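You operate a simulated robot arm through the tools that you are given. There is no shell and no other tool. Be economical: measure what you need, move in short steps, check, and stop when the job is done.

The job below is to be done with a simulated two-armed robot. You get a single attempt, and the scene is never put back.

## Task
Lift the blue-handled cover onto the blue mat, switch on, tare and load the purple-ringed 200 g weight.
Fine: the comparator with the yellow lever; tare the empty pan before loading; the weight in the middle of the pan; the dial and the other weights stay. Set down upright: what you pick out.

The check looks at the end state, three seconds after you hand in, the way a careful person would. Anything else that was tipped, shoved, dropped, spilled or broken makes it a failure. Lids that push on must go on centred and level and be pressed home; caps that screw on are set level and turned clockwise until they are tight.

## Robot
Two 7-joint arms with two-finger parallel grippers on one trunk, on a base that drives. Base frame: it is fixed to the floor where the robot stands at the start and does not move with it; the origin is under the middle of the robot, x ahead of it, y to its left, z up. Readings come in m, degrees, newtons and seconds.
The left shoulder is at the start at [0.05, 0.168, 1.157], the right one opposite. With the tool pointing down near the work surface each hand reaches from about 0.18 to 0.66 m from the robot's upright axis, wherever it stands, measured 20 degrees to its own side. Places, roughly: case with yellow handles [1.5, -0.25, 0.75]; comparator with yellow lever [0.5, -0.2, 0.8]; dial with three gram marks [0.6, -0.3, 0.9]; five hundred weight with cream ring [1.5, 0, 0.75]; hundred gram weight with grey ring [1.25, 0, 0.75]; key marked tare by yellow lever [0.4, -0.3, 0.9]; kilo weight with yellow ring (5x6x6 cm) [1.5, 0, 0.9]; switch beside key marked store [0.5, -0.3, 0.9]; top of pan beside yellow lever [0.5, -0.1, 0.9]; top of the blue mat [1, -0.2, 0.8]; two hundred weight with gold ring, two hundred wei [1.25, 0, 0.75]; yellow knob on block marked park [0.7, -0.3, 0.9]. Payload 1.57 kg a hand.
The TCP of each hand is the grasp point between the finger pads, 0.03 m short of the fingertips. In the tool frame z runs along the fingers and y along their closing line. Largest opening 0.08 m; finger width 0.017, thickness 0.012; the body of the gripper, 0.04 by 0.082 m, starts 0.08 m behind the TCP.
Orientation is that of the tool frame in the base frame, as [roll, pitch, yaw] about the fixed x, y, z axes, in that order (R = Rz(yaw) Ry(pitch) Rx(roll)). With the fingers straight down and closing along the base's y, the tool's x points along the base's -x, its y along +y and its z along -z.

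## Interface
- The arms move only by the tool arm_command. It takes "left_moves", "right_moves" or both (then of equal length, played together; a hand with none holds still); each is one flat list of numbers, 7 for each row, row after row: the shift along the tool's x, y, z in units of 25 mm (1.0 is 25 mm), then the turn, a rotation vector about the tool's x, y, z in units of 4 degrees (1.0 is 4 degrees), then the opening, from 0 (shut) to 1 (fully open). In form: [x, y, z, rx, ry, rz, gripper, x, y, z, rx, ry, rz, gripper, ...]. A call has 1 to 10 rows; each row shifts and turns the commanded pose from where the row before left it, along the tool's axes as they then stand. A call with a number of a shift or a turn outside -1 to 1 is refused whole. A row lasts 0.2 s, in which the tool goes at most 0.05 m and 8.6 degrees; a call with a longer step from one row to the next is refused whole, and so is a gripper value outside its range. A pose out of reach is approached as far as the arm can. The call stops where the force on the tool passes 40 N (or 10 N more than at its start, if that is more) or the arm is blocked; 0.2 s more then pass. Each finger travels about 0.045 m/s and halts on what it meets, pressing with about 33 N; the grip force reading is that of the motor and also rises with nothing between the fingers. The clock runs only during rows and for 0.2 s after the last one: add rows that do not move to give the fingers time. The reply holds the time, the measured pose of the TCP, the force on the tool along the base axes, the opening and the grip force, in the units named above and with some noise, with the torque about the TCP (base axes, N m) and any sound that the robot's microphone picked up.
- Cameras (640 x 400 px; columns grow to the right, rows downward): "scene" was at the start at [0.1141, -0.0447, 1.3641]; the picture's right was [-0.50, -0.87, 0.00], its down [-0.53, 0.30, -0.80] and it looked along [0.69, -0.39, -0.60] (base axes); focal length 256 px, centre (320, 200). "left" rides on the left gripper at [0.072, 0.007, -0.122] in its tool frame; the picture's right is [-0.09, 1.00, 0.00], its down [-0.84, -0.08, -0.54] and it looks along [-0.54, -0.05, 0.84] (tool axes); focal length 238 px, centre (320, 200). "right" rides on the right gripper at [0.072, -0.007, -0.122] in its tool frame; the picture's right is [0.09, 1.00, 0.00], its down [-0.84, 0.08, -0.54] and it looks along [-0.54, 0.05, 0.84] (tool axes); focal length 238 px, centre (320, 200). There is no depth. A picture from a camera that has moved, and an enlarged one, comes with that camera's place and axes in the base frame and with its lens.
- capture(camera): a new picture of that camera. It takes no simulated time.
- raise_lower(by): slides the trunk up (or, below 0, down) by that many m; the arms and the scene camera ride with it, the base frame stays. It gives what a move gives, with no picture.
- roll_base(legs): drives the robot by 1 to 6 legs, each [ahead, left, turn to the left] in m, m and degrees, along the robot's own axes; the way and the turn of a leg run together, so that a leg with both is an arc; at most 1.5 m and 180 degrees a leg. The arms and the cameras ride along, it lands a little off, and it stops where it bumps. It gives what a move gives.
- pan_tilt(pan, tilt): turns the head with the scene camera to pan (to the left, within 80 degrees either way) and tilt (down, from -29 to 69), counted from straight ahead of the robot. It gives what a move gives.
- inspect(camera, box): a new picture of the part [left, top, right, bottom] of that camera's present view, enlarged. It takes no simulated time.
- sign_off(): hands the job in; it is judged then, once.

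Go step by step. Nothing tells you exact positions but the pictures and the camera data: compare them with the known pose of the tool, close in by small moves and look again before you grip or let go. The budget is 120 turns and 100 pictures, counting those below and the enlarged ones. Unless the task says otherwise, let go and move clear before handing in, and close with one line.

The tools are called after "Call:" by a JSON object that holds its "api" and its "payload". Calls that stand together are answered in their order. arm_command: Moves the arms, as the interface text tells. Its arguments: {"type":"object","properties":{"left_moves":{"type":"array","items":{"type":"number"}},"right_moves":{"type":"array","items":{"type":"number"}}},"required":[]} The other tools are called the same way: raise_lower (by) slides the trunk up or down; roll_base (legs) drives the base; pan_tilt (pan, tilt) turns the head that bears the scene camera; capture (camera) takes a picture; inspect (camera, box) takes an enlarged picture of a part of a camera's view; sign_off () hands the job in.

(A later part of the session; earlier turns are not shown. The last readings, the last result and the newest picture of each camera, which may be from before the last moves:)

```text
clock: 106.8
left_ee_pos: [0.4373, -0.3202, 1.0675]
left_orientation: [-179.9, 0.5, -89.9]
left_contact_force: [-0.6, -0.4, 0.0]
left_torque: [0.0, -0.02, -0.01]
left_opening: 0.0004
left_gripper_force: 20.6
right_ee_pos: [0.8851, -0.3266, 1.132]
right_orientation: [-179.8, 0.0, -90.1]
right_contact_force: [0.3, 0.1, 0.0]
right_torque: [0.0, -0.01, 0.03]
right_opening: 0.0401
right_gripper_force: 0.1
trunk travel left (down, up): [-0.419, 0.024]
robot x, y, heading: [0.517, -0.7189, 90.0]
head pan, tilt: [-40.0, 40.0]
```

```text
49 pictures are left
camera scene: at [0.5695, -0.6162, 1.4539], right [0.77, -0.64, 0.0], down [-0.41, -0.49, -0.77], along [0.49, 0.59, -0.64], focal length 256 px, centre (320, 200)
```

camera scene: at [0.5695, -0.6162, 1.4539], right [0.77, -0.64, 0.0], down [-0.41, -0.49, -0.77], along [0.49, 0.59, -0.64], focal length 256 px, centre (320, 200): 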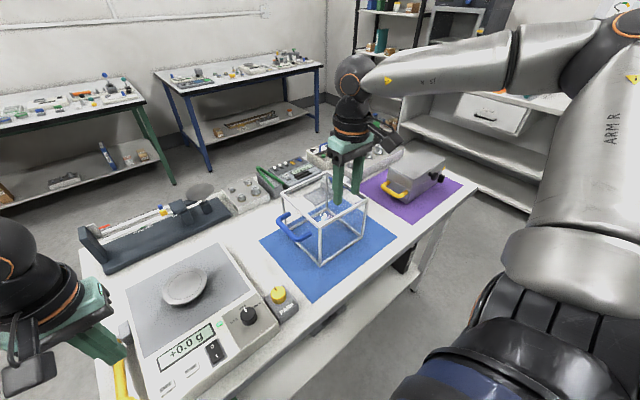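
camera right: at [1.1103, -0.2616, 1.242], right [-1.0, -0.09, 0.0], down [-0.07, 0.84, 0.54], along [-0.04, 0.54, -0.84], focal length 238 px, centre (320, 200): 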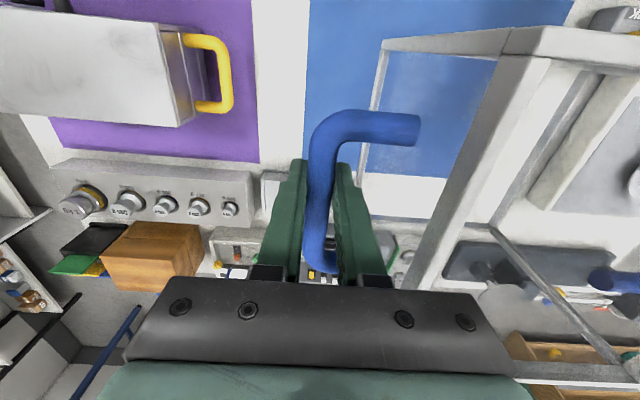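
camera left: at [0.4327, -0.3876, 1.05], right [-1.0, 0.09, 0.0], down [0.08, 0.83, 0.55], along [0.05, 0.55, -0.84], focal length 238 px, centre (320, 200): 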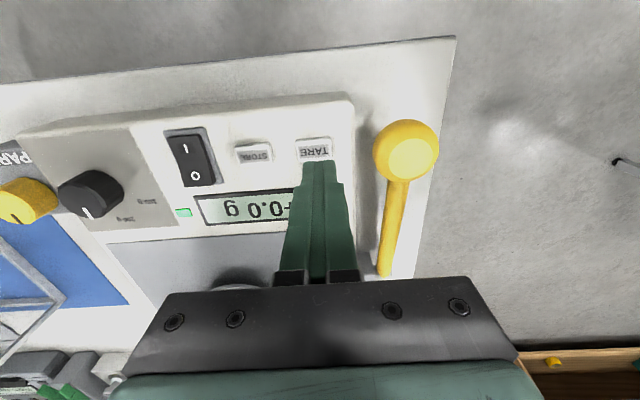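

Reading +0.0 g after the tare. Now I'll drive along the table towards the weight rack to identify the purple-ringed 200 g.

Call:
{"api": "roll_base", "payload": {"legs": [[0, -0.75, 0]]}}

Call:
{"api": "pan_tilt", "payload": {"pan": 0, "tilt": 38}}

Call:
{"api": "capture", "payload": {"camera": "scene"}}

```text
clock: 113.8
left_ee_pos: [1.1775, -0.3211, 1.0681]
left_orientation: [-179.9, 0.5, -90.1]
left_contact_force: [0.7, -0.1, 0.3]
left_torque: [0.01, 0.0, 0.03]
left_opening: 0.0001
left_gripper_force: 20.9
right_ee_pos: [1.6282, -0.3287, 1.1322]
right_orientation: [-179.7, 0.1, -90.3]
right_contact_force: [0.4, 0.2, 0.1]
right_torque: [-0.01, 0.01, -0.03]
right_opening: 0.0401
right_gripper_force: 0.1
trunk travel left (down, up): [-0.419, 0.024]
robot x, y, heading: [1.2542, -0.7205, 89.8]
head pan, tilt: [-40.0, 40.0]
```

```text
clock: 114.8
left_ee_pos: [1.1782, -0.3223, 1.0691]
left_orientation: [-179.9, 0.4, -90.2]
left_contact_force: [0.1, 0.6, 0.1]
left_torque: [0.02, -0.01, 0.02]
left_opening: 0.0002
left_gripper_force: 21.1
right_ee_pos: [1.6263, -0.3298, 1.1314]
right_orientation: [-179.8, 0.1, -90.3]
right_contact_force: [0.8, -0.5, 0.3]
right_torque: [0.0, 0.0, 0.0]
right_opening: 0.0399
right_gripper_force: 0.2
trunk travel left (down, up): [-0.419, 0.024]
robot x, y, heading: [1.2543, -0.7225, 89.7]
head pan, tilt: [0.0, 38.0]
```

```text
48 pictures are left
camera scene: at [1.2552, -0.5961, 1.4569], right [1.0, 0.0, 0.0], down [0.0, -0.62, -0.79], along [0.0, 0.79, -0.62], focal length 256 px, centre (320, 200)
```

scene: 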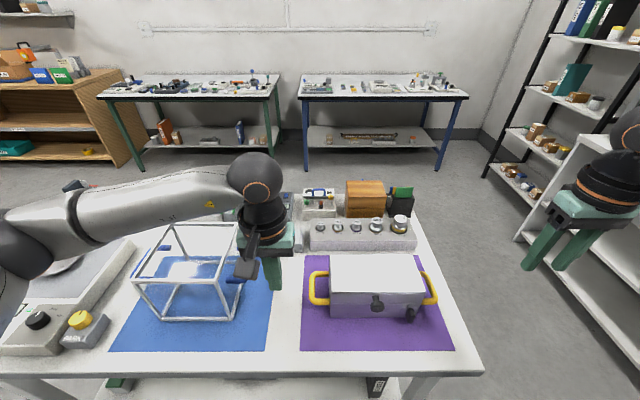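

Call:
{"api": "inspect", "payload": {"camera": "scene", "box": [290, 170, 430, 270]}}

Call:
{"api": "capture", "payload": {"camera": "left"}}

```text
4.00 times, centred on (360, 220) of scene
camera zoom: at [1.2552, -0.5961, 1.4569], right [1.0, 0.0, 0.0], down [0.0, -0.62, -0.79], along [0.0, 0.79, -0.62], focal length 1026 px, centre (160, 120)
```

zoom: 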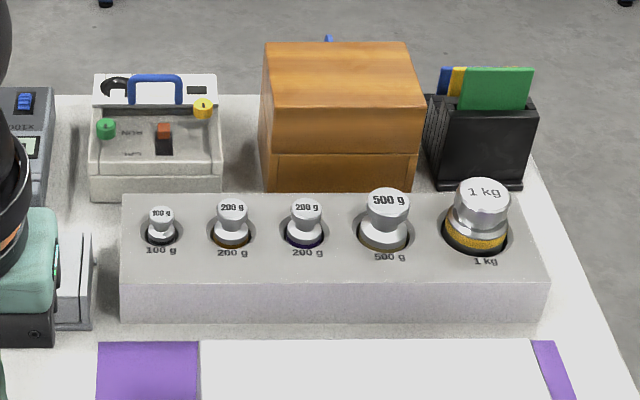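

```text
46 pictures are left
camera left: at [1.1715, -0.3934, 1.1896], right [-1.0, 0.09, 0.0], down [0.08, 0.83, 0.55], along [0.05, 0.55, -0.84], focal length 238 px, centre (320, 200)
```

left: 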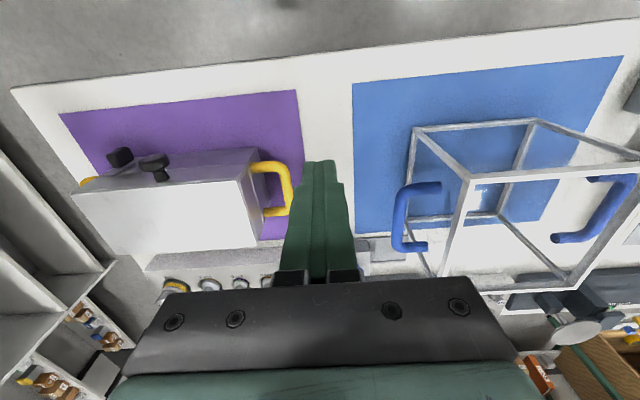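

Call:
{"api": "inspect", "payload": {"camera": "scene", "box": [325, 212, 390, 242]}}

```text
9.85 times, centred on (358, 227) of scene
camera zoom: at [1.2552, -0.5961, 1.4569], right [1.0, 0.0, 0.0], down [0.0, -0.62, -0.79], along [0.0, 0.79, -0.62], focal length 2525 px, centre (-49, -66)
```

zoom: 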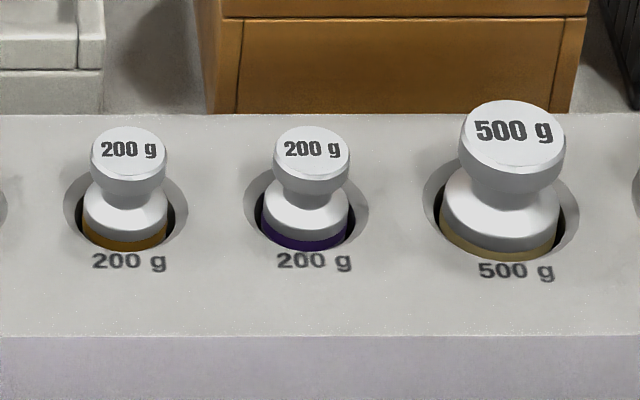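

The purple-ringed 200 g sits third in the rack at about (1.38, 0.04); that's too far from this side. I'll go round to the table's end and approach facing −x, using the left hand.

Call:
{"api": "roll_base", "payload": {"legs": [[0, -0.87, 0], [0.9, 0, 0], [0, 0, 90]]}}

Call:
{"api": "pan_tilt", "payload": {"pan": 5, "tilt": 45}}

Call:
{"api": "capture", "payload": {"camera": "scene"}}

```text
clock: 131.0
left_ee_pos: [1.7375, 0.0946, 1.0681]
left_orientation: [-180.0, 0.4, -0.3]
left_contact_force: [1.3, 0.0, -0.1]
left_torque: [-0.03, 0.04, 0.04]
left_opening: 0.0
left_gripper_force: 21.1
right_ee_pos: [1.7448, 0.5453, 1.1324]
right_orientation: [-179.7, 0.1, -0.4]
right_contact_force: [0.0, -0.8, 0.1]
right_torque: [-0.02, 0.0, -0.03]
right_opening: 0.0402
right_gripper_force: 0.0
trunk travel left (down, up): [-0.419, 0.024]
robot x, y, heading: [2.1372, 0.1739, 179.7]
head pan, tilt: [0.0, 38.0]
```

```text
clock: 131.7
left_ee_pos: [1.7385, 0.0955, 1.0698]
left_orientation: [-179.9, 0.4, -0.3]
left_contact_force: [0.7, -0.3, 0.4]
left_torque: [-0.02, 0.01, -0.02]
left_opening: 0.0
left_gripper_force: 21.9
right_ee_pos: [1.7465, 0.5446, 1.1312]
right_orientation: [-179.8, 0.0, -0.4]
right_contact_force: [0.5, 0.0, 0.4]
right_torque: [0.0, 0.01, -0.02]
right_opening: 0.0401
right_gripper_force: 0.1
trunk travel left (down, up): [-0.419, 0.024]
robot x, y, heading: [2.1343, 0.1736, 179.5]
head pan, tilt: [5.0, 45.0]
```

```text
44 pictures are left
camera scene: at [2.0147, 0.1652, 1.4467], right [-0.08, 1.0, 0.0], down [0.7, 0.06, -0.71], along [-0.71, -0.06, -0.71], focal length 256 px, centre (320, 200)
```

scene: 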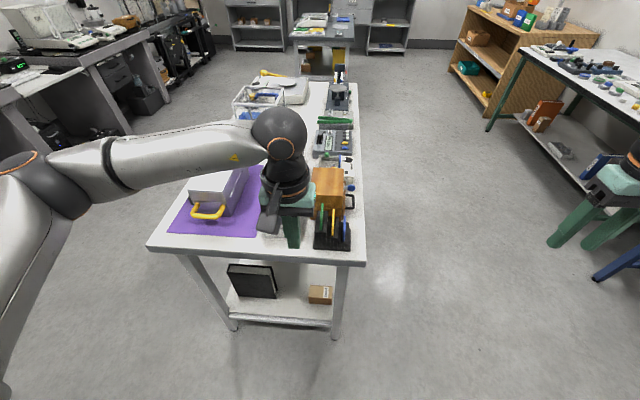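

Call:
{"api": "roll_base", "payload": {"legs": [[0.225, 0, 0]]}}

Call:
{"api": "arm_command", "payload": {"left_moves": [0, 0.5, 0, 0, 0, 0, 0.3, 0, 0.5, 0, 0, 0, 0, 0.5, 0, 0.5, 0, 0, 0, 0, 0.7, 0, 0.5, 0, 0, 0, 0, 0.7]}}

Call:
{"api": "capture", "payload": {"camera": "left"}}

```text
clock: 133.4
left_ee_pos: [1.5131, 0.098, 1.0687]
left_orientation: [-180.0, 0.3, -0.4]
left_contact_force: [-0.2, 0.4, -0.5]
left_torque: [0.0, -0.02, 0.0]
left_opening: 0.0002
left_gripper_force: 21.3
right_ee_pos: [1.521, 0.547, 1.1319]
right_orientation: [-179.8, 0.0, -0.5]
right_contact_force: [-0.5, -0.3, -0.2]
right_torque: [-0.05, -0.03, 0.01]
right_opening: 0.0397
right_gripper_force: 0.1
trunk travel left (down, up): [-0.419, 0.024]
robot x, y, heading: [1.9124, 0.174, 179.4]
head pan, tilt: [5.0, 45.0]
```

```text
clock: 134.4
left_ee_pos: [1.514, 0.0477, 1.0693]
left_orientation: [-179.9, 0.4, -0.3]
left_contact_force: [0.7, -0.1, 0.6]
left_torque: [0.02, 0.01, 0.01]
left_opening: 0.0562
left_gripper_force: 0.0
right_ee_pos: [1.5219, 0.5474, 1.132]
right_orientation: [-179.8, 0.1, -0.5]
right_contact_force: [0.0, -0.2, 1.0]
right_torque: [0.02, 0.0, 0.0]
right_opening: 0.0401
right_gripper_force: 0.1
trunk travel left (down, up): [-0.419, 0.024]
robot x, y, heading: [1.9125, 0.1767, 179.6]
head pan, tilt: [5.0, 45.0]
```

```text
43 pictures are left
camera left: at [1.5877, 0.041, 1.1897], right [-0.1, -1.0, 0.0], down [-0.83, 0.08, 0.55], along [-0.55, 0.05, -0.84], focal length 238 px, centre (320, 200)
```

left: 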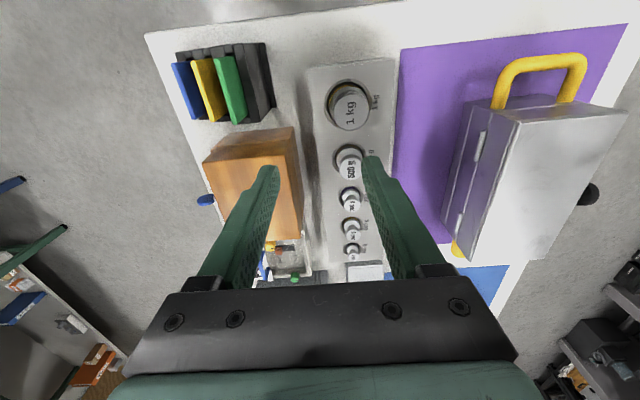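

Purple-ringed weight at about (1.38, 0.013), top z ≈ 0.88. Moving the left hand above it.

Call:
{"api": "arm_command", "payload": {"left_moves": [-0.9, 0.23, 0, 0, 0, 0, 0.7, -0.9, 0.23, 0, 0, 0, 0, 0.7, -0.9, 0.23, 0, 0, 0, 0, 0.7, -0.9, 0.23, 0, 0, 0, 0, 0.7, -0.9, 0.23, 0, 0, 0, 0, 0.7, -0.86, 0.23, 0, 0, 0, 0, 0.7]}}

Call:
{"api": "raise_lower", "payload": {"by": -0.06}}

Call:
{"api": "capture", "payload": {"camera": "left"}}

Call:
{"api": "capture", "payload": {"camera": "scene"}}

```text
clock: 135.8
left_ee_pos: [1.3768, 0.0136, 1.0687]
left_orientation: [-179.9, 0.3, -0.4]
left_contact_force: [-1.0, -0.4, 0.4]
left_torque: [0.0, -0.03, 0.01]
left_opening: 0.0561
left_gripper_force: 0.1
right_ee_pos: [1.5213, 0.547, 1.1304]
right_orientation: [-179.9, 0.1, -0.5]
right_contact_force: [-0.7, -0.3, -0.2]
right_torque: [-0.01, 0.01, 0.01]
right_opening: 0.0398
right_gripper_force: 0.0
trunk travel left (down, up): [-0.419, 0.024]
robot x, y, heading: [1.909, 0.175, 179.8]
head pan, tilt: [5.0, 45.0]
```

```text
clock: 136.8
left_ee_pos: [1.3788, 0.0146, 1.0103]
left_orientation: [-179.9, 0.4, -0.5]
left_contact_force: [0.4, 0.0, 0.4]
left_torque: [0.0, 0.0, 0.01]
left_opening: 0.056
left_gripper_force: 0.1
right_ee_pos: [1.5219, 0.5457, 1.0716]
right_orientation: [-179.8, 0.1, -0.4]
right_contact_force: [-0.4, 0.5, 1.2]
right_torque: [0.02, -0.01, 0.01]
right_opening: 0.0402
right_gripper_force: 0.1
trunk travel left (down, up): [-0.359, 0.084]
robot x, y, heading: [1.9152, 0.1775, 179.7]
head pan, tilt: [5.0, 45.0]
```

```text
42 pictures are left
camera left: at [1.4525, 0.0075, 1.1303], right [-0.1, -1.0, 0.0], down [-0.83, 0.08, 0.55], along [-0.55, 0.05, -0.84], focal length 238 px, centre (320, 200)
```

left: 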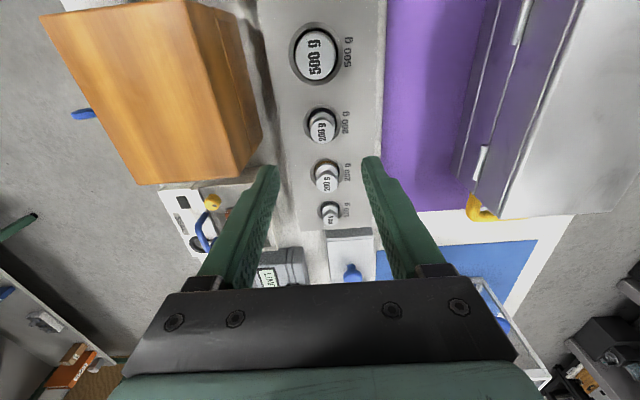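

```text
41 pictures are left
camera scene: at [1.7907, 0.1668, 1.3867], right [-0.08, 1.0, 0.0], down [0.7, 0.06, -0.71], along [-0.7, -0.06, -0.71], focal length 256 px, centre (320, 200)
```

scene: 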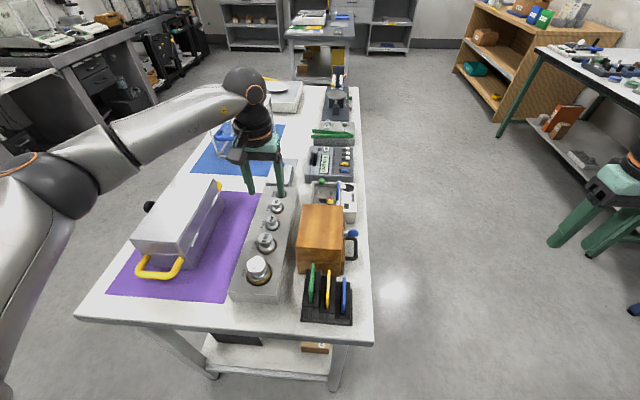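

Call:
{"api": "raise_lower", "payload": {"by": -0.085}}

Call:
{"api": "capture", "payload": {"camera": "left"}}

Call:
{"api": "inspect", "payload": {"camera": "scene", "box": [200, 120, 340, 280]}}

```text
clock: 138.0
left_ee_pos: [1.3782, 0.0135, 0.9251]
left_orientation: [-179.9, 0.5, -0.4]
left_contact_force: [-0.2, 0.7, 0.5]
left_torque: [0.0, 0.02, 0.01]
left_opening: 0.0559
left_gripper_force: 0.0
right_ee_pos: [1.521, 0.5475, 0.9875]
right_orientation: [-179.8, 0.0, -0.6]
right_contact_force: [0.3, 0.6, 0.1]
right_torque: [-0.03, 0.01, -0.01]
right_opening: 0.04
right_gripper_force: 0.1
trunk travel left (down, up): [-0.274, 0.169]
robot x, y, heading: [1.916, 0.1726, 179.5]
head pan, tilt: [5.0, 45.0]
```

```text
40 pictures are left
camera left: at [1.4525, 0.0075, 1.0453], right [-0.1, -1.0, 0.0], down [-0.83, 0.08, 0.55], along [-0.55, 0.05, -0.84], focal length 238 px, centre (320, 200)
```

left: 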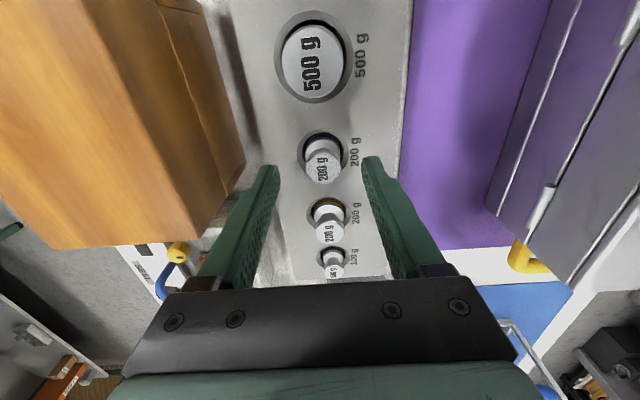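

```text
2.50 times, centred on (270, 200) of scene
camera zoom: at [1.7907, 0.1668, 1.3017], right [-0.08, 1.0, 0.0], down [0.7, 0.06, -0.71], along [-0.7, -0.06, -0.71], focal length 641 px, centre (445, 200)
```

zoom: 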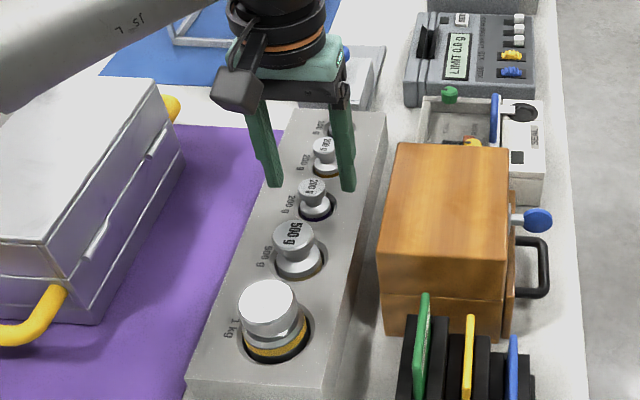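

The head lies midway between the fingers; its top is at about z 0.893 and the rack surface about 0.863. I'll descend 2.4 cm with force stop and close.

Call:
{"api": "arm_command", "payload": {"left_moves": [0, 0, 0.24, 0, 0, 0, 0.7, 0, 0, 0.24, 0, 0, 0, 0.7, 0, 0, 0.24, 0, 0, 0, 0.7, 0, 0, 0.24, 0, 0, 0, 0.7, 0, 0, 0, 0, 0, 0, 0.7]}}

Call:
{"api": "capture", "payload": {"camera": "left"}}

Call:
{"api": "inspect", "payload": {"camera": "scene", "box": [230, 120, 310, 220]}}

```text
clock: 139.2
left_ee_pos: [1.3791, 0.0143, 0.8996]
left_orientation: [-179.8, 0.5, -0.5]
left_contact_force: [0.5, -0.5, 0.7]
left_torque: [0.01, 0.03, 0.0]
left_opening: 0.056
left_gripper_force: 0.0
right_ee_pos: [1.5213, 0.5467, 0.9873]
right_orientation: [-179.8, 0.1, -0.4]
right_contact_force: [0.3, -0.2, -0.1]
right_torque: [0.05, -0.02, 0.04]
right_opening: 0.0398
right_gripper_force: 0.0
trunk travel left (down, up): [-0.274, 0.169]
robot x, y, heading: [1.9125, 0.1707, 179.7]
head pan, tilt: [5.0, 45.0]
```

```text
38 pictures are left
camera left: at [1.4522, 0.0075, 1.021], right [-0.1, -1.0, 0.0], down [-0.83, 0.08, 0.55], along [-0.54, 0.05, -0.84], focal length 238 px, centre (320, 200)
```

left: 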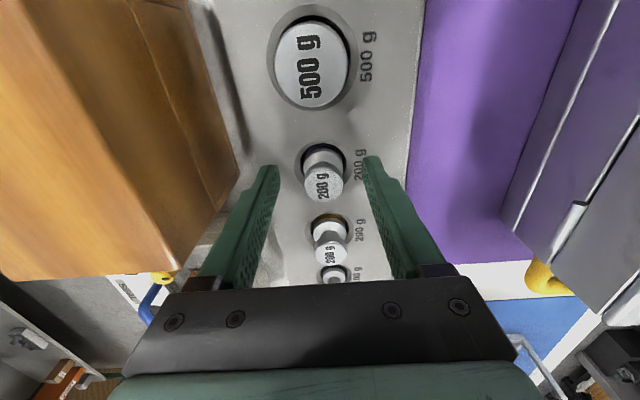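

```text
4.00 times, centred on (270, 170) of scene
camera zoom: at [1.7905, 0.1668, 1.3017], right [-0.08, 1.0, 0.0], down [0.7, 0.06, -0.71], along [-0.7, -0.06, -0.71], focal length 1026 px, centre (520, 320)
```

zoom: 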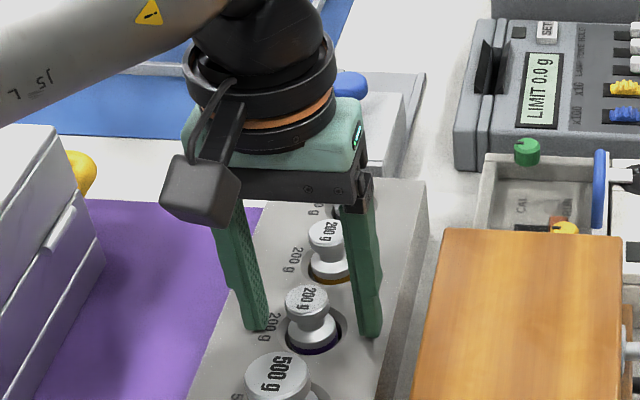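

Well aligned. Closing on the head.

Call:
{"api": "arm_command", "payload": {"left_moves": [0, 0, 0, 0, 0, 0, 0.5, 0, 0, 0, 0, 0, 0, 0.35, 0, 0, 0, 0, 0, 0, 0.2, 0, 0, 0, 0, 0, 0, 0.2, 0, 0, 0, 0, 0, 0, 0.2]}}

Call:
{"api": "inspect", "payload": {"camera": "scene", "box": [230, 120, 310, 220]}}

```text
clock: 140.4
left_ee_pos: [1.3769, 0.0142, 0.899]
left_orientation: [-179.9, 0.4, -0.4]
left_contact_force: [0.3, -0.8, 0.5]
left_torque: [-0.04, -0.05, -0.04]
left_opening: 0.0269
left_gripper_force: 33.0
right_ee_pos: [1.5228, 0.5465, 0.9866]
right_orientation: [-179.9, 0.1, -0.5]
right_contact_force: [-0.2, 0.5, 0.0]
right_torque: [-0.02, -0.01, -0.03]
right_opening: 0.0401
right_gripper_force: 0.0
trunk travel left (down, up): [-0.274, 0.169]
robot x, y, heading: [1.9148, 0.1754, 179.8]
head pan, tilt: [5.0, 45.0]
```

```text
4.00 times, centred on (270, 170) of scene
camera zoom: at [1.7905, 0.1667, 1.3017], right [-0.08, 1.0, 0.0], down [0.7, 0.06, -0.71], along [-0.7, -0.06, -0.71], focal length 1026 px, centre (520, 320)
```

zoom: 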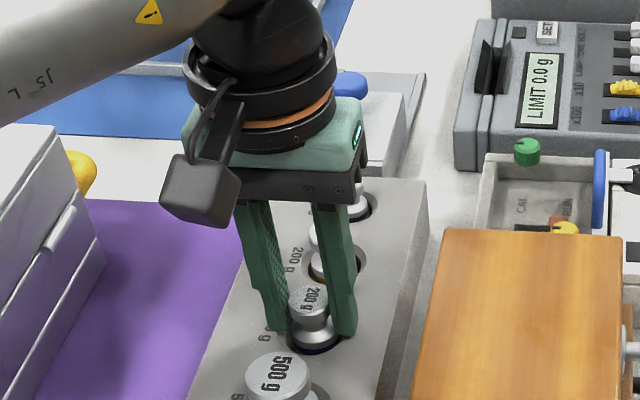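

Gripped (27 mm). Lifting vertically out of the well.

Call:
{"api": "raise_lower", "payload": {"by": 0.165}}

Call:
{"api": "capture", "payload": {"camera": "left"}}

Call:
{"api": "capture", "payload": {"camera": "scene"}}

```text
clock: 142.3
left_ee_pos: [1.3786, 0.0148, 1.0645]
left_orientation: [-179.9, 0.2, -0.4]
left_contact_force: [-0.3, -0.4, -1.8]
left_torque: [-0.01, -0.05, -0.02]
left_opening: 0.0269
left_gripper_force: 32.7
right_ee_pos: [1.5209, 0.5467, 1.1507]
right_orientation: [-179.9, 0.0, -0.5]
right_contact_force: [0.0, 1.3, -0.3]
right_torque: [-0.01, -0.01, 0.03]
right_opening: 0.0402
right_gripper_force: 0.1
trunk travel left (down, up): [-0.439, 0.004]
robot x, y, heading: [1.9134, 0.1713, 179.7]
head pan, tilt: [5.0, 45.0]
```

```text
35 pictures are left
camera left: at [1.452, 0.0076, 1.186], right [-0.1, -1.0, 0.0], down [-0.83, 0.08, 0.55], along [-0.54, 0.05, -0.84], focal length 238 px, centre (320, 200)
```

left: 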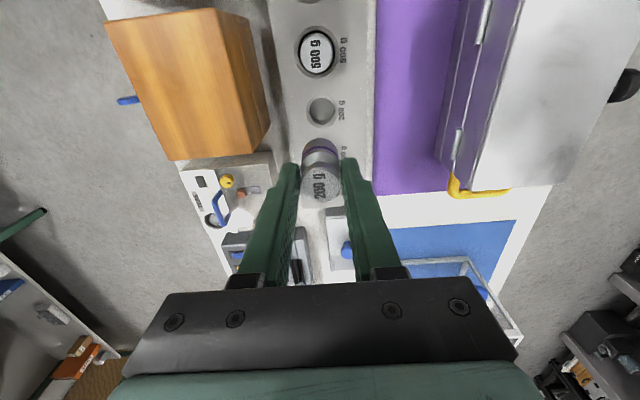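

```text
34 pictures are left
camera scene: at [1.7902, 0.1668, 1.4666], right [-0.08, 1.0, 0.0], down [0.71, 0.06, -0.71], along [-0.7, -0.06, -0.71], focal length 256 px, centre (320, 200)
```

scene: 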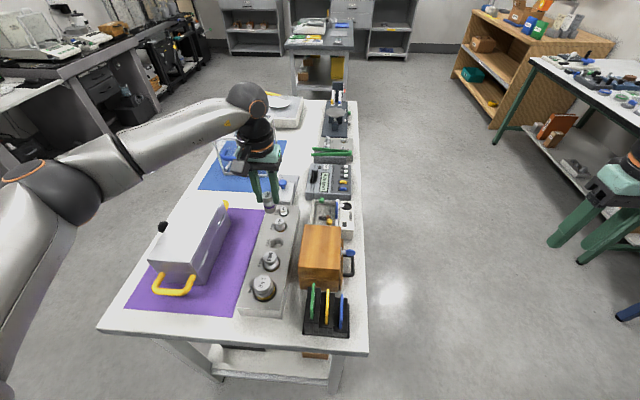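

The weight is out and upright. I'll raise it slightly and carry it round to the comparator's front side.

Call:
{"api": "arm_command", "payload": {"left_moves": [0, 0, -1, 0, 0, 0, 0.2, 0.5, 0, -1, 0, 0, 0, 0.2, 0, 0, 0, 0, 0, 0, 0.2]}}

Call:
{"api": "roll_base", "payload": {"legs": [[-0.29, 0, 0], [0, 0.9, 0], [0, 0, -90]]}}

Call:
{"api": "roll_base", "payload": {"legs": [[0, 1.0, 0]]}}

```text
clock: 143.1
left_ee_pos: [1.3906, 0.0126, 1.1166]
left_orientation: [-179.9, 0.3, -0.3]
left_contact_force: [-0.1, 1.3, -1.8]
left_torque: [-0.01, -0.01, 0.01]
left_opening: 0.027
left_gripper_force: 33.2
right_ee_pos: [1.522, 0.5471, 1.1508]
right_orientation: [-179.8, 0.1, -0.5]
right_contact_force: [-0.4, -0.4, 0.3]
right_torque: [0.01, -0.03, -0.01]
right_opening: 0.04
right_gripper_force: 0.0
trunk travel left (down, up): [-0.439, 0.004]
robot x, y, heading: [1.9153, 0.1739, 179.6]
head pan, tilt: [5.0, 45.0]
```

```text
clock: 157.1
left_ee_pos: [2.0822, -0.2103, 1.115]
left_orientation: [-179.9, 0.4, -94.5]
left_contact_force: [0.5, 1.3, -1.3]
left_torque: [-0.02, 0.01, -0.01]
left_opening: 0.024
left_gripper_force: 33.3
right_ee_pos: [2.6047, -0.3793, 1.1515]
right_orientation: [-179.7, 0.1, -94.7]
right_contact_force: [0.3, -0.2, 0.8]
right_torque: [0.0, 0.0, 0.02]
right_opening: 0.04
right_gripper_force: 0.0
trunk travel left (down, up): [-0.439, 0.004]
robot x, y, heading: [2.202, -0.7369, 85.3]
head pan, tilt: [5.0, 45.0]
```

```text
clock: 166.1
left_ee_pos: [1.0929, -0.1324, 1.1152]
left_orientation: [-179.9, 0.4, -94.4]
left_contact_force: [0.1, -0.5, -1.4]
left_torque: [-0.04, -0.03, -0.03]
left_opening: 0.024
left_gripper_force: 32.6
right_ee_pos: [1.6157, -0.301, 1.1526]
right_orientation: [-179.8, 0.1, -94.6]
right_contact_force: [0.6, 0.3, 0.4]
right_torque: [-0.02, -0.01, 0.01]
right_opening: 0.0399
right_gripper_force: 0.0
trunk travel left (down, up): [-0.439, 0.004]
robot x, y, heading: [1.2177, -0.6644, 85.3]
head pan, tilt: [5.0, 45.0]
```

The gripper opening changed to 24 mm, so I'll check the weight's attitude before going on.

Call:
{"api": "capture", "payload": {"camera": "left"}}

Call:
{"api": "roll_base", "payload": {"legs": [[-0.06, 0, 0], [0, 0, 4.7]]}}

Call:
{"api": "capture", "payload": {"camera": "scene"}}

```text
33 pictures are left
camera left: at [1.0822, -0.2041, 1.2362], right [-0.99, 0.17, 0.0], down [0.14, 0.83, 0.55], along [0.09, 0.54, -0.84], focal length 238 px, centre (320, 200)
```

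left: 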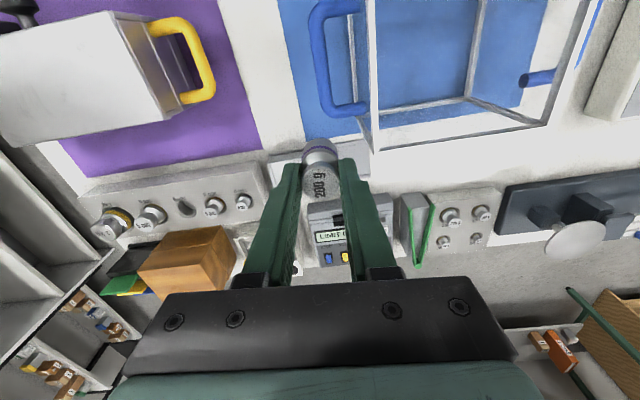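

```text
clock: 167.6
left_ee_pos: [1.0463, -0.2032, 1.1151]
left_orientation: [-179.9, 0.4, -89.8]
left_contact_force: [0.3, -0.5, -1.5]
left_torque: [0.0, 0.01, -0.01]
left_opening: 0.0238
left_gripper_force: 33.1
right_ee_pos: [1.5797, -0.3291, 1.1527]
right_orientation: [-179.8, 0.1, -89.9]
right_contact_force: [-0.4, 0.2, -0.4]
right_torque: [0.02, 0.01, 0.0]
right_opening: 0.0399
right_gripper_force: 0.0
trunk travel left (down, up): [-0.439, 0.004]
robot x, y, heading: [1.212, -0.7204, 90.3]
head pan, tilt: [5.0, 45.0]
```

```text
32 pictures are left
camera scene: at [1.2034, -0.6048, 1.4667], right [1.0, 0.09, 0.0], down [0.06, -0.7, -0.71], along [-0.06, 0.7, -0.71], focal length 256 px, centre (320, 200)
```

scene: 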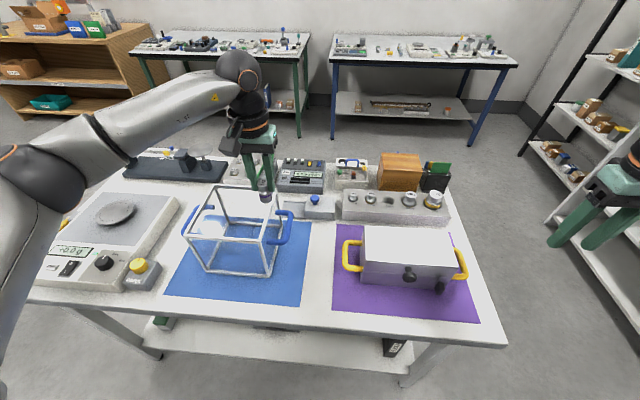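

Call:
{"api": "inspect", "payload": {"camera": "left", "box": [260, 110, 380, 230]}}

Call:
{"api": "inspect", "payload": {"camera": "scene", "box": [220, 120, 300, 220]}}

```text
3.33 times, centred on (320, 170) of left
camera zoom: at [1.0408, -0.2755, 1.2362], right [-1.0, 0.09, 0.0], down [0.07, 0.83, 0.55], along [0.05, 0.55, -0.84], focal length 794 px, centre (320, 300)
```

zoom: 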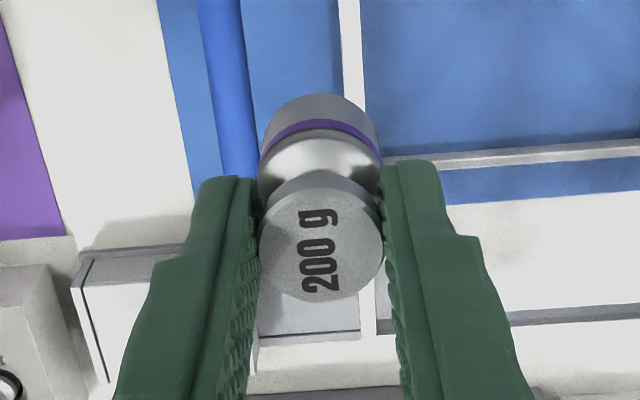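

```text
4.00 times, centred on (260, 170) of scene
camera zoom: at [1.2034, -0.6048, 1.4667], right [1.0, 0.09, 0.0], down [0.06, -0.7, -0.71], along [-0.06, 0.7, -0.71], focal length 1026 px, centre (560, 320)
```

zoom: 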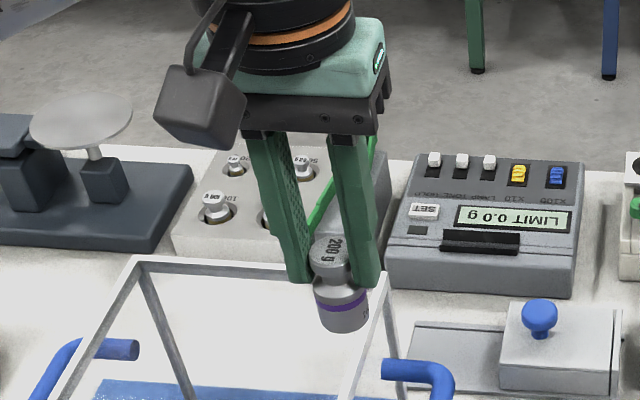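

The weight hangs upright, slightly lower in the fingers but stable through the last moves. Continuing to the comparator.

Call:
{"api": "roll_base", "payload": {"legs": [[0, 0.25, 0], [0, 0.25, 0]]}}

Call:
{"api": "pan_tilt", "payload": {"pan": 10, "tilt": 52}}

Call:
{"api": "capture", "payload": {"camera": "left"}}

Call:
{"api": "capture", "payload": {"camera": "scene"}}

```text
clock: 172.7
left_ee_pos: [0.547, -0.2043, 1.1161]
left_orientation: [-180.0, 0.3, -89.8]
left_contact_force: [0.6, -0.8, -2.1]
left_torque: [0.0, 0.02, 0.02]
left_opening: 0.0239
left_gripper_force: 32.9
right_ee_pos: [1.0824, -0.3306, 1.1518]
right_orientation: [-179.8, 0.1, -90.0]
right_contact_force: [0.1, -0.2, 0.0]
right_torque: [0.01, -0.02, -0.02]
right_opening: 0.0399
right_gripper_force: 0.1
trunk travel left (down, up): [-0.439, 0.004]
robot x, y, heading: [0.7152, -0.726, 90.2]
head pan, tilt: [5.0, 45.0]
```

```text
clock: 173.4
left_ee_pos: [0.5477, -0.2044, 1.1153]
left_orientation: [-180.0, 0.3, -89.8]
left_contact_force: [0.1, -0.2, -1.2]
left_torque: [-0.01, -0.01, -0.03]
left_opening: 0.0236
left_gripper_force: 33.0
right_ee_pos: [1.0816, -0.3313, 1.1515]
right_orientation: [-179.8, 0.1, -89.9]
right_contact_force: [0.9, 0.2, 0.2]
right_torque: [-0.01, 0.01, 0.01]
right_opening: 0.0399
right_gripper_force: 0.0
trunk travel left (down, up): [-0.439, 0.004]
robot x, y, heading: [0.7118, -0.7271, 90.2]
head pan, tilt: [10.0, 52.0]
```

```text
29 pictures are left
camera left: at [0.5422, -0.2764, 1.2361], right [-1.0, 0.09, 0.0], down [0.07, 0.83, 0.55], along [0.05, 0.54, -0.84], focal length 238 px, centre (320, 200)
```

left: 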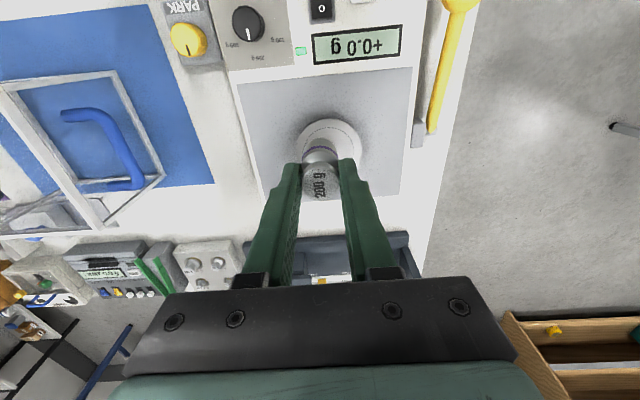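

```text
28 pictures are left
camera scene: at [0.6987, -0.6127, 1.4571], right [0.98, 0.18, 0.0], down [0.14, -0.78, -0.62], along [-0.11, 0.61, -0.79], focal length 256 px, centre (320, 200)
```

scene: 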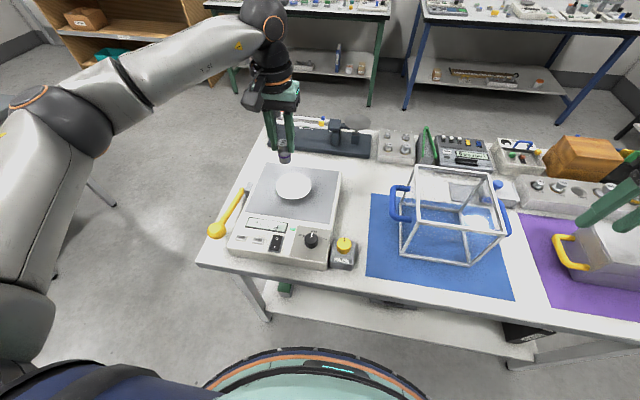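

Call:
{"api": "inspect", "payload": {"camera": "left", "box": [230, 60, 430, 210]}}

Call:
{"api": "inspect", "payload": {"camera": "scene", "box": [220, 110, 360, 220]}}

```text
2.67 times, centred on (330, 135) of left
camera zoom: at [0.5422, -0.2764, 1.2361], right [-1.0, 0.09, 0.0], down [0.07, 0.83, 0.55], along [0.05, 0.54, -0.84], focal length 636 px, centre (293, 373)
```

zoom: 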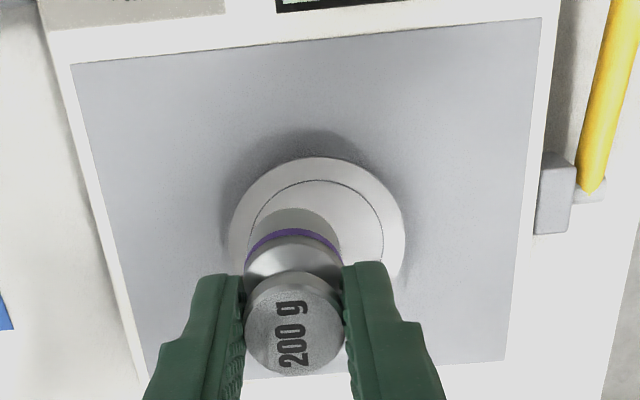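

```text
3.64 times, centred on (290, 165) of scene
camera zoom: at [0.6987, -0.6127, 1.4571], right [0.98, 0.18, 0.0], down [0.14, -0.78, -0.62], along [-0.11, 0.61, -0.79], focal length 933 px, centre (429, 327)
```

zoom: 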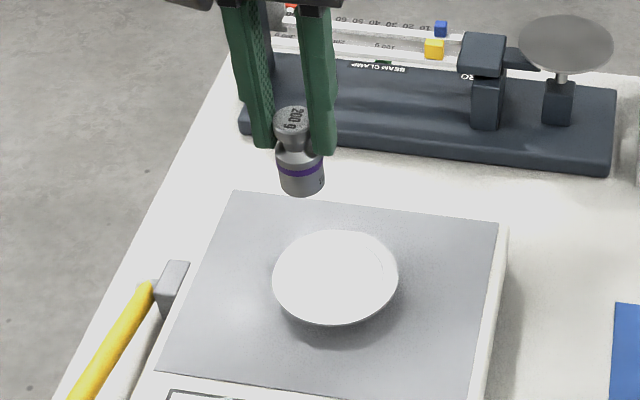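

The pan centre is about (0.539, −0.138), pan top near z 0.89. I'll roll slightly forward and centre the weight above the pan (it sits ~5 mm robot-ward in the fingers).

Call:
{"api": "roll_base", "payload": {"legs": [[0.04, 0, 0]]}}

Call:
{"api": "arm_command", "payload": {"left_moves": [-0.6, 0.18, 0, 0, 0, 0, 0.2, -0.6, 0.17, 0, 0, 0, 0, 0.2, 0, 0, 0, 0, 0, 0, 0.2]}}

Call:
{"api": "raise_lower", "payload": {"by": -0.145}}

Call:
{"api": "inspect", "payload": {"camera": "left", "box": [220, 50, 420, 210]}}

Call:
{"api": "inspect", "payload": {"camera": "scene", "box": [220, 110, 360, 220]}}

```text
clock: 174.3
left_ee_pos: [0.5471, -0.1651, 1.115]
left_orientation: [-180.0, 0.3, -89.9]
left_contact_force: [0.2, 1.1, -0.9]
left_torque: [-0.03, 0.04, 0.0]
left_opening: 0.0238
left_gripper_force: 32.8
right_ee_pos: [1.0807, -0.2903, 1.1507]
right_orientation: [-179.8, 0.0, -90.0]
right_contact_force: [0.3, 0.0, -0.6]
right_torque: [-0.03, -0.02, 0.02]
right_opening: 0.04
right_gripper_force: 0.1
trunk travel left (down, up): [-0.439, 0.004]
robot x, y, heading: [0.7158, -0.6856, 90.2]
head pan, tilt: [10.0, 52.0]
```

```text
clock: 175.1
left_ee_pos: [0.5391, -0.1343, 1.1146]
left_orientation: [-180.0, 0.4, -89.9]
left_contact_force: [-0.3, 0.7, -1.8]
left_torque: [0.0, 0.02, 0.01]
left_opening: 0.0236
left_gripper_force: 33.1
right_ee_pos: [1.0833, -0.2916, 1.1518]
right_orientation: [-179.8, 0.1, -90.0]
right_contact_force: [-0.3, -0.4, -0.1]
right_torque: [0.0, -0.01, 0.03]
right_opening: 0.0397
right_gripper_force: 0.0
trunk travel left (down, up): [-0.439, 0.004]
robot x, y, heading: [0.7141, -0.6842, 89.9]
head pan, tilt: [10.0, 52.0]
```

```text
clock: 176.8
left_ee_pos: [0.539, -0.1343, 0.9705]
left_orientation: [-179.9, 0.4, -89.9]
left_contact_force: [-0.3, 0.0, -2.6]
left_torque: [0.02, 0.03, -0.01]
left_opening: 0.0237
left_gripper_force: 33.3
right_ee_pos: [1.0823, -0.2904, 1.0066]
right_orientation: [-179.8, 0.0, -90.0]
right_contact_force: [0.3, 0.3, 0.1]
right_torque: [-0.01, 0.0, -0.02]
right_opening: 0.0399
right_gripper_force: 0.1
trunk travel left (down, up): [-0.294, 0.149]
robot x, y, heading: [0.7132, -0.6856, 90.1]
head pan, tilt: [10.0, 52.0]
```

```text
2.50 times, centred on (320, 130) of left
camera zoom: at [0.5342, -0.2062, 1.0912], right [-1.0, 0.09, 0.0], down [0.07, 0.83, 0.55], along [0.05, 0.55, -0.84], focal length 596 px, centre (320, 375)
```

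zoom: 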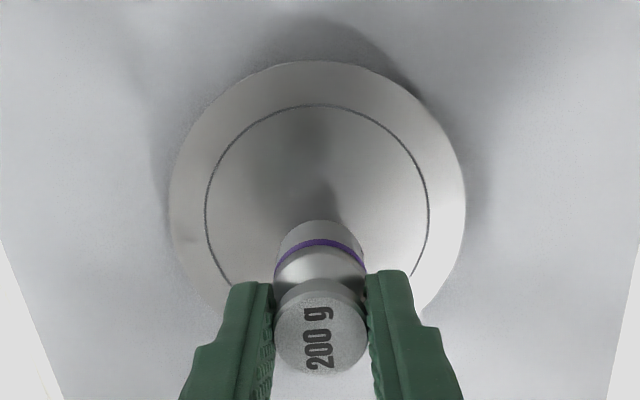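

```text
3.64 times, centred on (290, 165) of scene
camera zoom: at [0.6986, -0.573, 1.3121], right [0.98, 0.18, 0.0], down [0.14, -0.78, -0.62], along [-0.11, 0.61, -0.79], focal length 933 px, centre (429, 327)
```

zoom: 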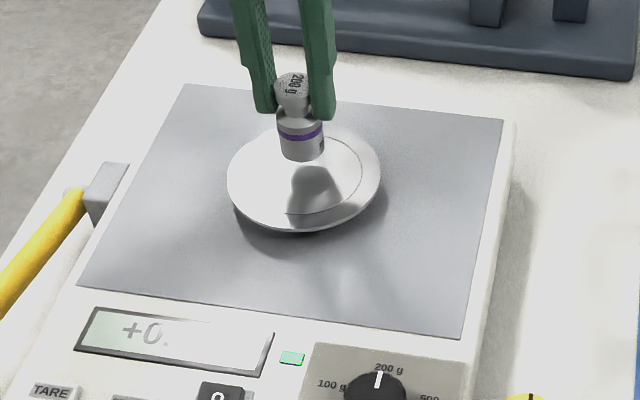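

The weight is within a few mm of the pan's centre, about 2.5–3 cm above it. Descending in small steps.

Call:
{"api": "arm_command", "payload": {"left_moves": [0, 0, 0.2, 0, 0, 0, 0.2, 0, 0, 0.2, 0, 0, 0, 0.2, 0, 0, 0.2, 0, 0, 0, 0.2, 0, 0, 0.1, 0, 0, 0, 0.2, 0, 0, 0, 0, 0, 0, 0.2]}}

Call:
{"api": "inspect", "payload": {"camera": "scene", "box": [220, 110, 360, 220]}}

```text
clock: 178.0
left_ee_pos: [0.5402, -0.1333, 0.9557]
left_orientation: [-179.9, 0.6, -89.8]
left_contact_force: [-1.7, -0.5, 13.2]
left_torque: [-0.2, 0.13, -0.05]
left_opening: 0.024
left_gripper_force: 32.8
right_ee_pos: [1.0818, -0.2924, 1.0082]
right_orientation: [-179.8, 0.3, -90.0]
right_contact_force: [0.0, 0.1, 0.1]
right_torque: [0.02, 0.02, 0.02]
right_opening: 0.0399
right_gripper_force: 0.1
trunk travel left (down, up): [-0.294, 0.149]
robot x, y, heading: [0.7153, -0.6874, 90.0]
head pan, tilt: [10.0, 52.0]
```

```text
3.64 times, centred on (290, 165) of scene
camera zoom: at [0.6988, -0.5743, 1.3125], right [0.98, 0.18, 0.0], down [0.14, -0.78, -0.62], along [-0.11, 0.61, -0.79], focal length 933 px, centre (429, 327)
```

zoom: 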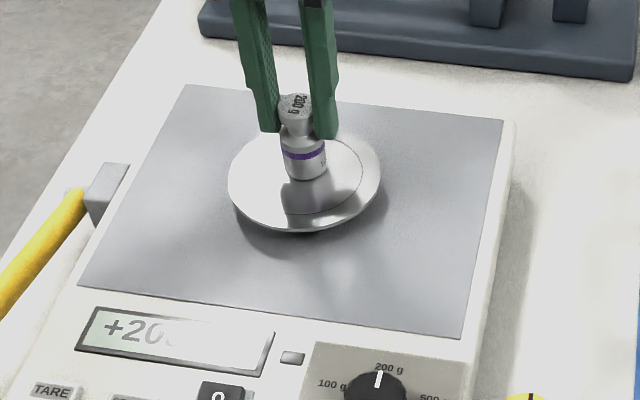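

Touching already; easing the pressure and checking centring from the wrist camera.

Call:
{"api": "arm_command", "payload": {"left_moves": [0, 0, -0.12, 0, 0, 0, 0.2, 0, 0, -0.06, 0, 0, 0, 0.2, 0, 0, 0, 0, 0, 0, 0.2]}}

Call:
{"api": "inspect", "payload": {"camera": "left", "box": [220, 50, 420, 210]}}

Call:
{"api": "inspect", "payload": {"camera": "scene", "box": [250, 130, 330, 180]}}

```text
clock: 178.8
left_ee_pos: [0.5402, -0.1352, 0.9564]
left_orientation: [-179.9, 0.2, -89.9]
left_contact_force: [-0.1, -0.8, -1.4]
left_torque: [0.02, 0.01, 0.01]
left_opening: 0.0237
left_gripper_force: 32.3
right_ee_pos: [1.0832, -0.2913, 1.0061]
right_orientation: [-179.8, 0.2, -89.9]
right_contact_force: [0.4, 0.0, 0.7]
right_torque: [0.02, 0.01, 0.0]
right_opening: 0.0399
right_gripper_force: 0.2
trunk travel left (down, up): [-0.294, 0.149]
robot x, y, heading: [0.7142, -0.6844, 90.0]
head pan, tilt: [10.0, 52.0]
```

```text
2.50 times, centred on (320, 130) of left
camera zoom: at [0.5344, -0.2057, 1.0776], right [-1.0, 0.09, 0.0], down [0.08, 0.83, 0.55], along [0.05, 0.54, -0.84], focal length 596 px, centre (320, 375)
```

zoom: 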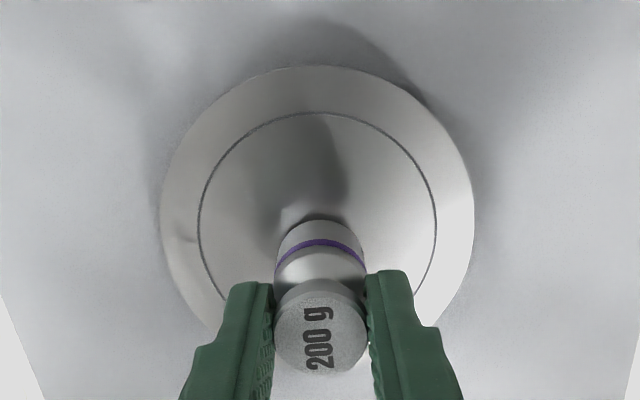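

```text
8.00 times, centred on (290, 155) of scene
camera zoom: at [0.6987, -0.5729, 1.312], right [0.98, 0.18, 0.0], down [0.14, -0.78, -0.62], along [-0.11, 0.61, -0.79], focal length 2052 px, centre (560, 560)
```

zoom: 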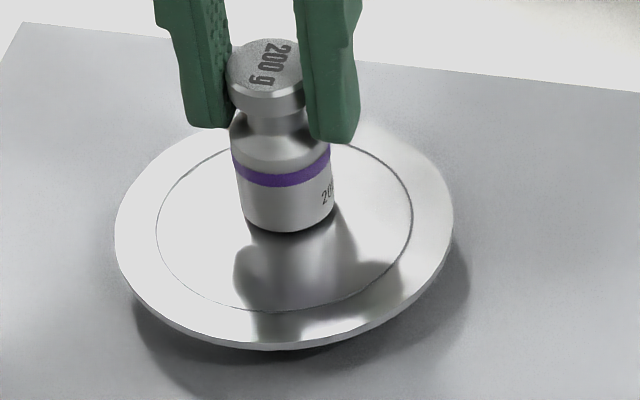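

The weight is ~7–8 mm too far from the robot relative to the pan centre (both views agree). I'll raise slightly, shift 7.5 mm toward the robot and re-check.

Call:
{"api": "arm_command", "payload": {"left_moves": [0, 0, -0.12, 0, 0, 0, 0.2, 0.15, 0, 0, 0, 0, 0, 0.2, 0.15, 0, 0, 0, 0, 0, 0.2, 0, 0, 0.1, 0, 0, 0, 0.2, 0, 0, 0, 0, 0, 0, 0.2]}}

Call:
{"api": "inspect", "payload": {"camera": "scene", "box": [250, 130, 330, 180]}}

Call:
{"api": "inspect", "payload": {"camera": "left", "box": [220, 50, 420, 210]}}

```text
clock: 180.0
left_ee_pos: [0.5376, -0.1425, 0.958]
left_orientation: [-179.8, 0.4, -90.0]
left_contact_force: [0.2, 0.4, -0.8]
left_torque: [0.01, -0.03, -0.01]
left_opening: 0.0237
left_gripper_force: 32.8
right_ee_pos: [1.0819, -0.2912, 1.0073]
right_orientation: [-179.9, 0.2, -90.0]
right_contact_force: [-0.6, 0.1, -0.7]
right_torque: [0.0, 0.02, -0.01]
right_opening: 0.0402
right_gripper_force: 0.0
trunk travel left (down, up): [-0.294, 0.149]
robot x, y, heading: [0.7148, -0.6846, 90.2]
head pan, tilt: [10.0, 52.0]
```

```text
8.00 times, centred on (290, 155) of scene
camera zoom: at [0.6987, -0.5729, 1.3121], right [0.98, 0.18, 0.0], down [0.14, -0.78, -0.62], along [-0.11, 0.61, -0.79], focal length 2052 px, centre (560, 560)
```

zoom: 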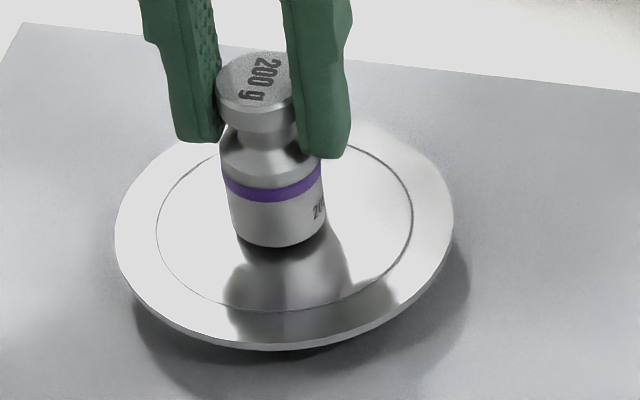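

```text
2.50 times, centred on (320, 130) of left
camera zoom: at [0.5336, -0.2135, 1.0784], right [-1.0, 0.09, 0.0], down [0.07, 0.83, 0.55], along [0.05, 0.55, -0.84], focal length 596 px, centre (320, 375)
```

zoom: 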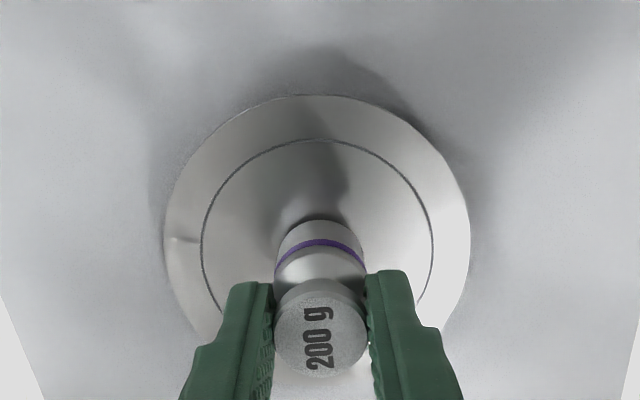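

Nearly centred; a final 2 mm nudge and touch down.

Call:
{"api": "arm_command", "payload": {"left_moves": [0.08, -0.06, 0, 0, 0, 0, 0.2, 0, 0, 0.06, 0, 0, 0, 0.2, 0, 0, 0.04, 0, 0, 0, 0.2, 0, 0, 0, 0, 0, 0, 0.2]}}

Call:
{"api": "inspect", "payload": {"camera": "scene", "box": [240, 130, 340, 230]}}

```text
clock: 181.0
left_ee_pos: [0.541, -0.1436, 0.9549]
left_orientation: [-179.9, 0.4, -90.0]
left_contact_force: [0.5, 0.5, -1.7]
left_torque: [-0.04, 0.0, -0.02]
left_opening: 0.0242
left_gripper_force: 33.5
right_ee_pos: [1.082, -0.2918, 1.0065]
right_orientation: [-179.8, 0.1, -90.0]
right_contact_force: [0.4, 0.5, 0.2]
right_torque: [0.04, -0.04, 0.0]
right_opening: 0.04
right_gripper_force: 0.0
trunk travel left (down, up): [-0.294, 0.149]
robot x, y, heading: [0.7157, -0.6845, 90.0]
head pan, tilt: [10.0, 52.0]
```

```text
4.00 times, centred on (290, 180) of scene
camera zoom: at [0.6987, -0.5729, 1.3121], right [0.98, 0.18, 0.0], down [0.14, -0.78, -0.62], along [-0.11, 0.61, -0.79], focal length 1026 px, centre (440, 280)
```

zoom: 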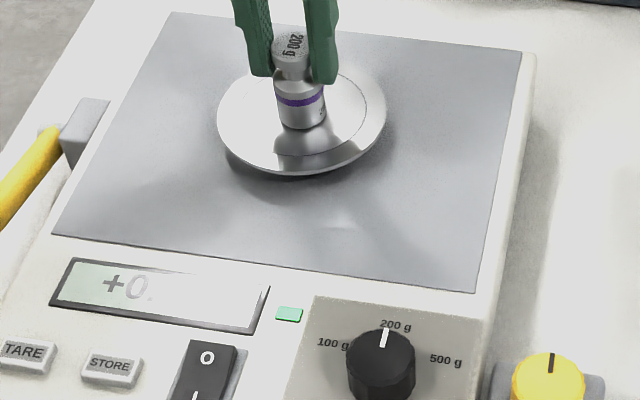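

Still hovering a hair. A few more 1 mm steps down.

Call:
{"api": "arm_command", "payload": {"left_moves": [0, 0, 0.04, 0, 0, 0, 0.2, 0, 0, 0.04, 0, 0, 0, 0.2, 0, 0, 0, 0, 0, 0, 0.2]}}

```text
clock: 181.8
left_ee_pos: [0.5401, -0.1436, 0.9547]
left_orientation: [-179.9, 0.5, -89.8]
left_contact_force: [-2.3, -0.3, 9.2]
left_torque: [-0.12, 0.12, -0.01]
left_opening: 0.0239
left_gripper_force: 33.5
right_ee_pos: [1.0815, -0.2907, 1.0071]
right_orientation: [-179.8, 0.1, -90.0]
right_contact_force: [-0.4, -0.5, 0.0]
right_torque: [0.0, -0.01, 0.01]
right_opening: 0.0401
right_gripper_force: 0.0
trunk travel left (down, up): [-0.294, 0.149]
robot x, y, heading: [0.71, -0.6828, 90.1]
head pan, tilt: [10.0, 52.0]
```

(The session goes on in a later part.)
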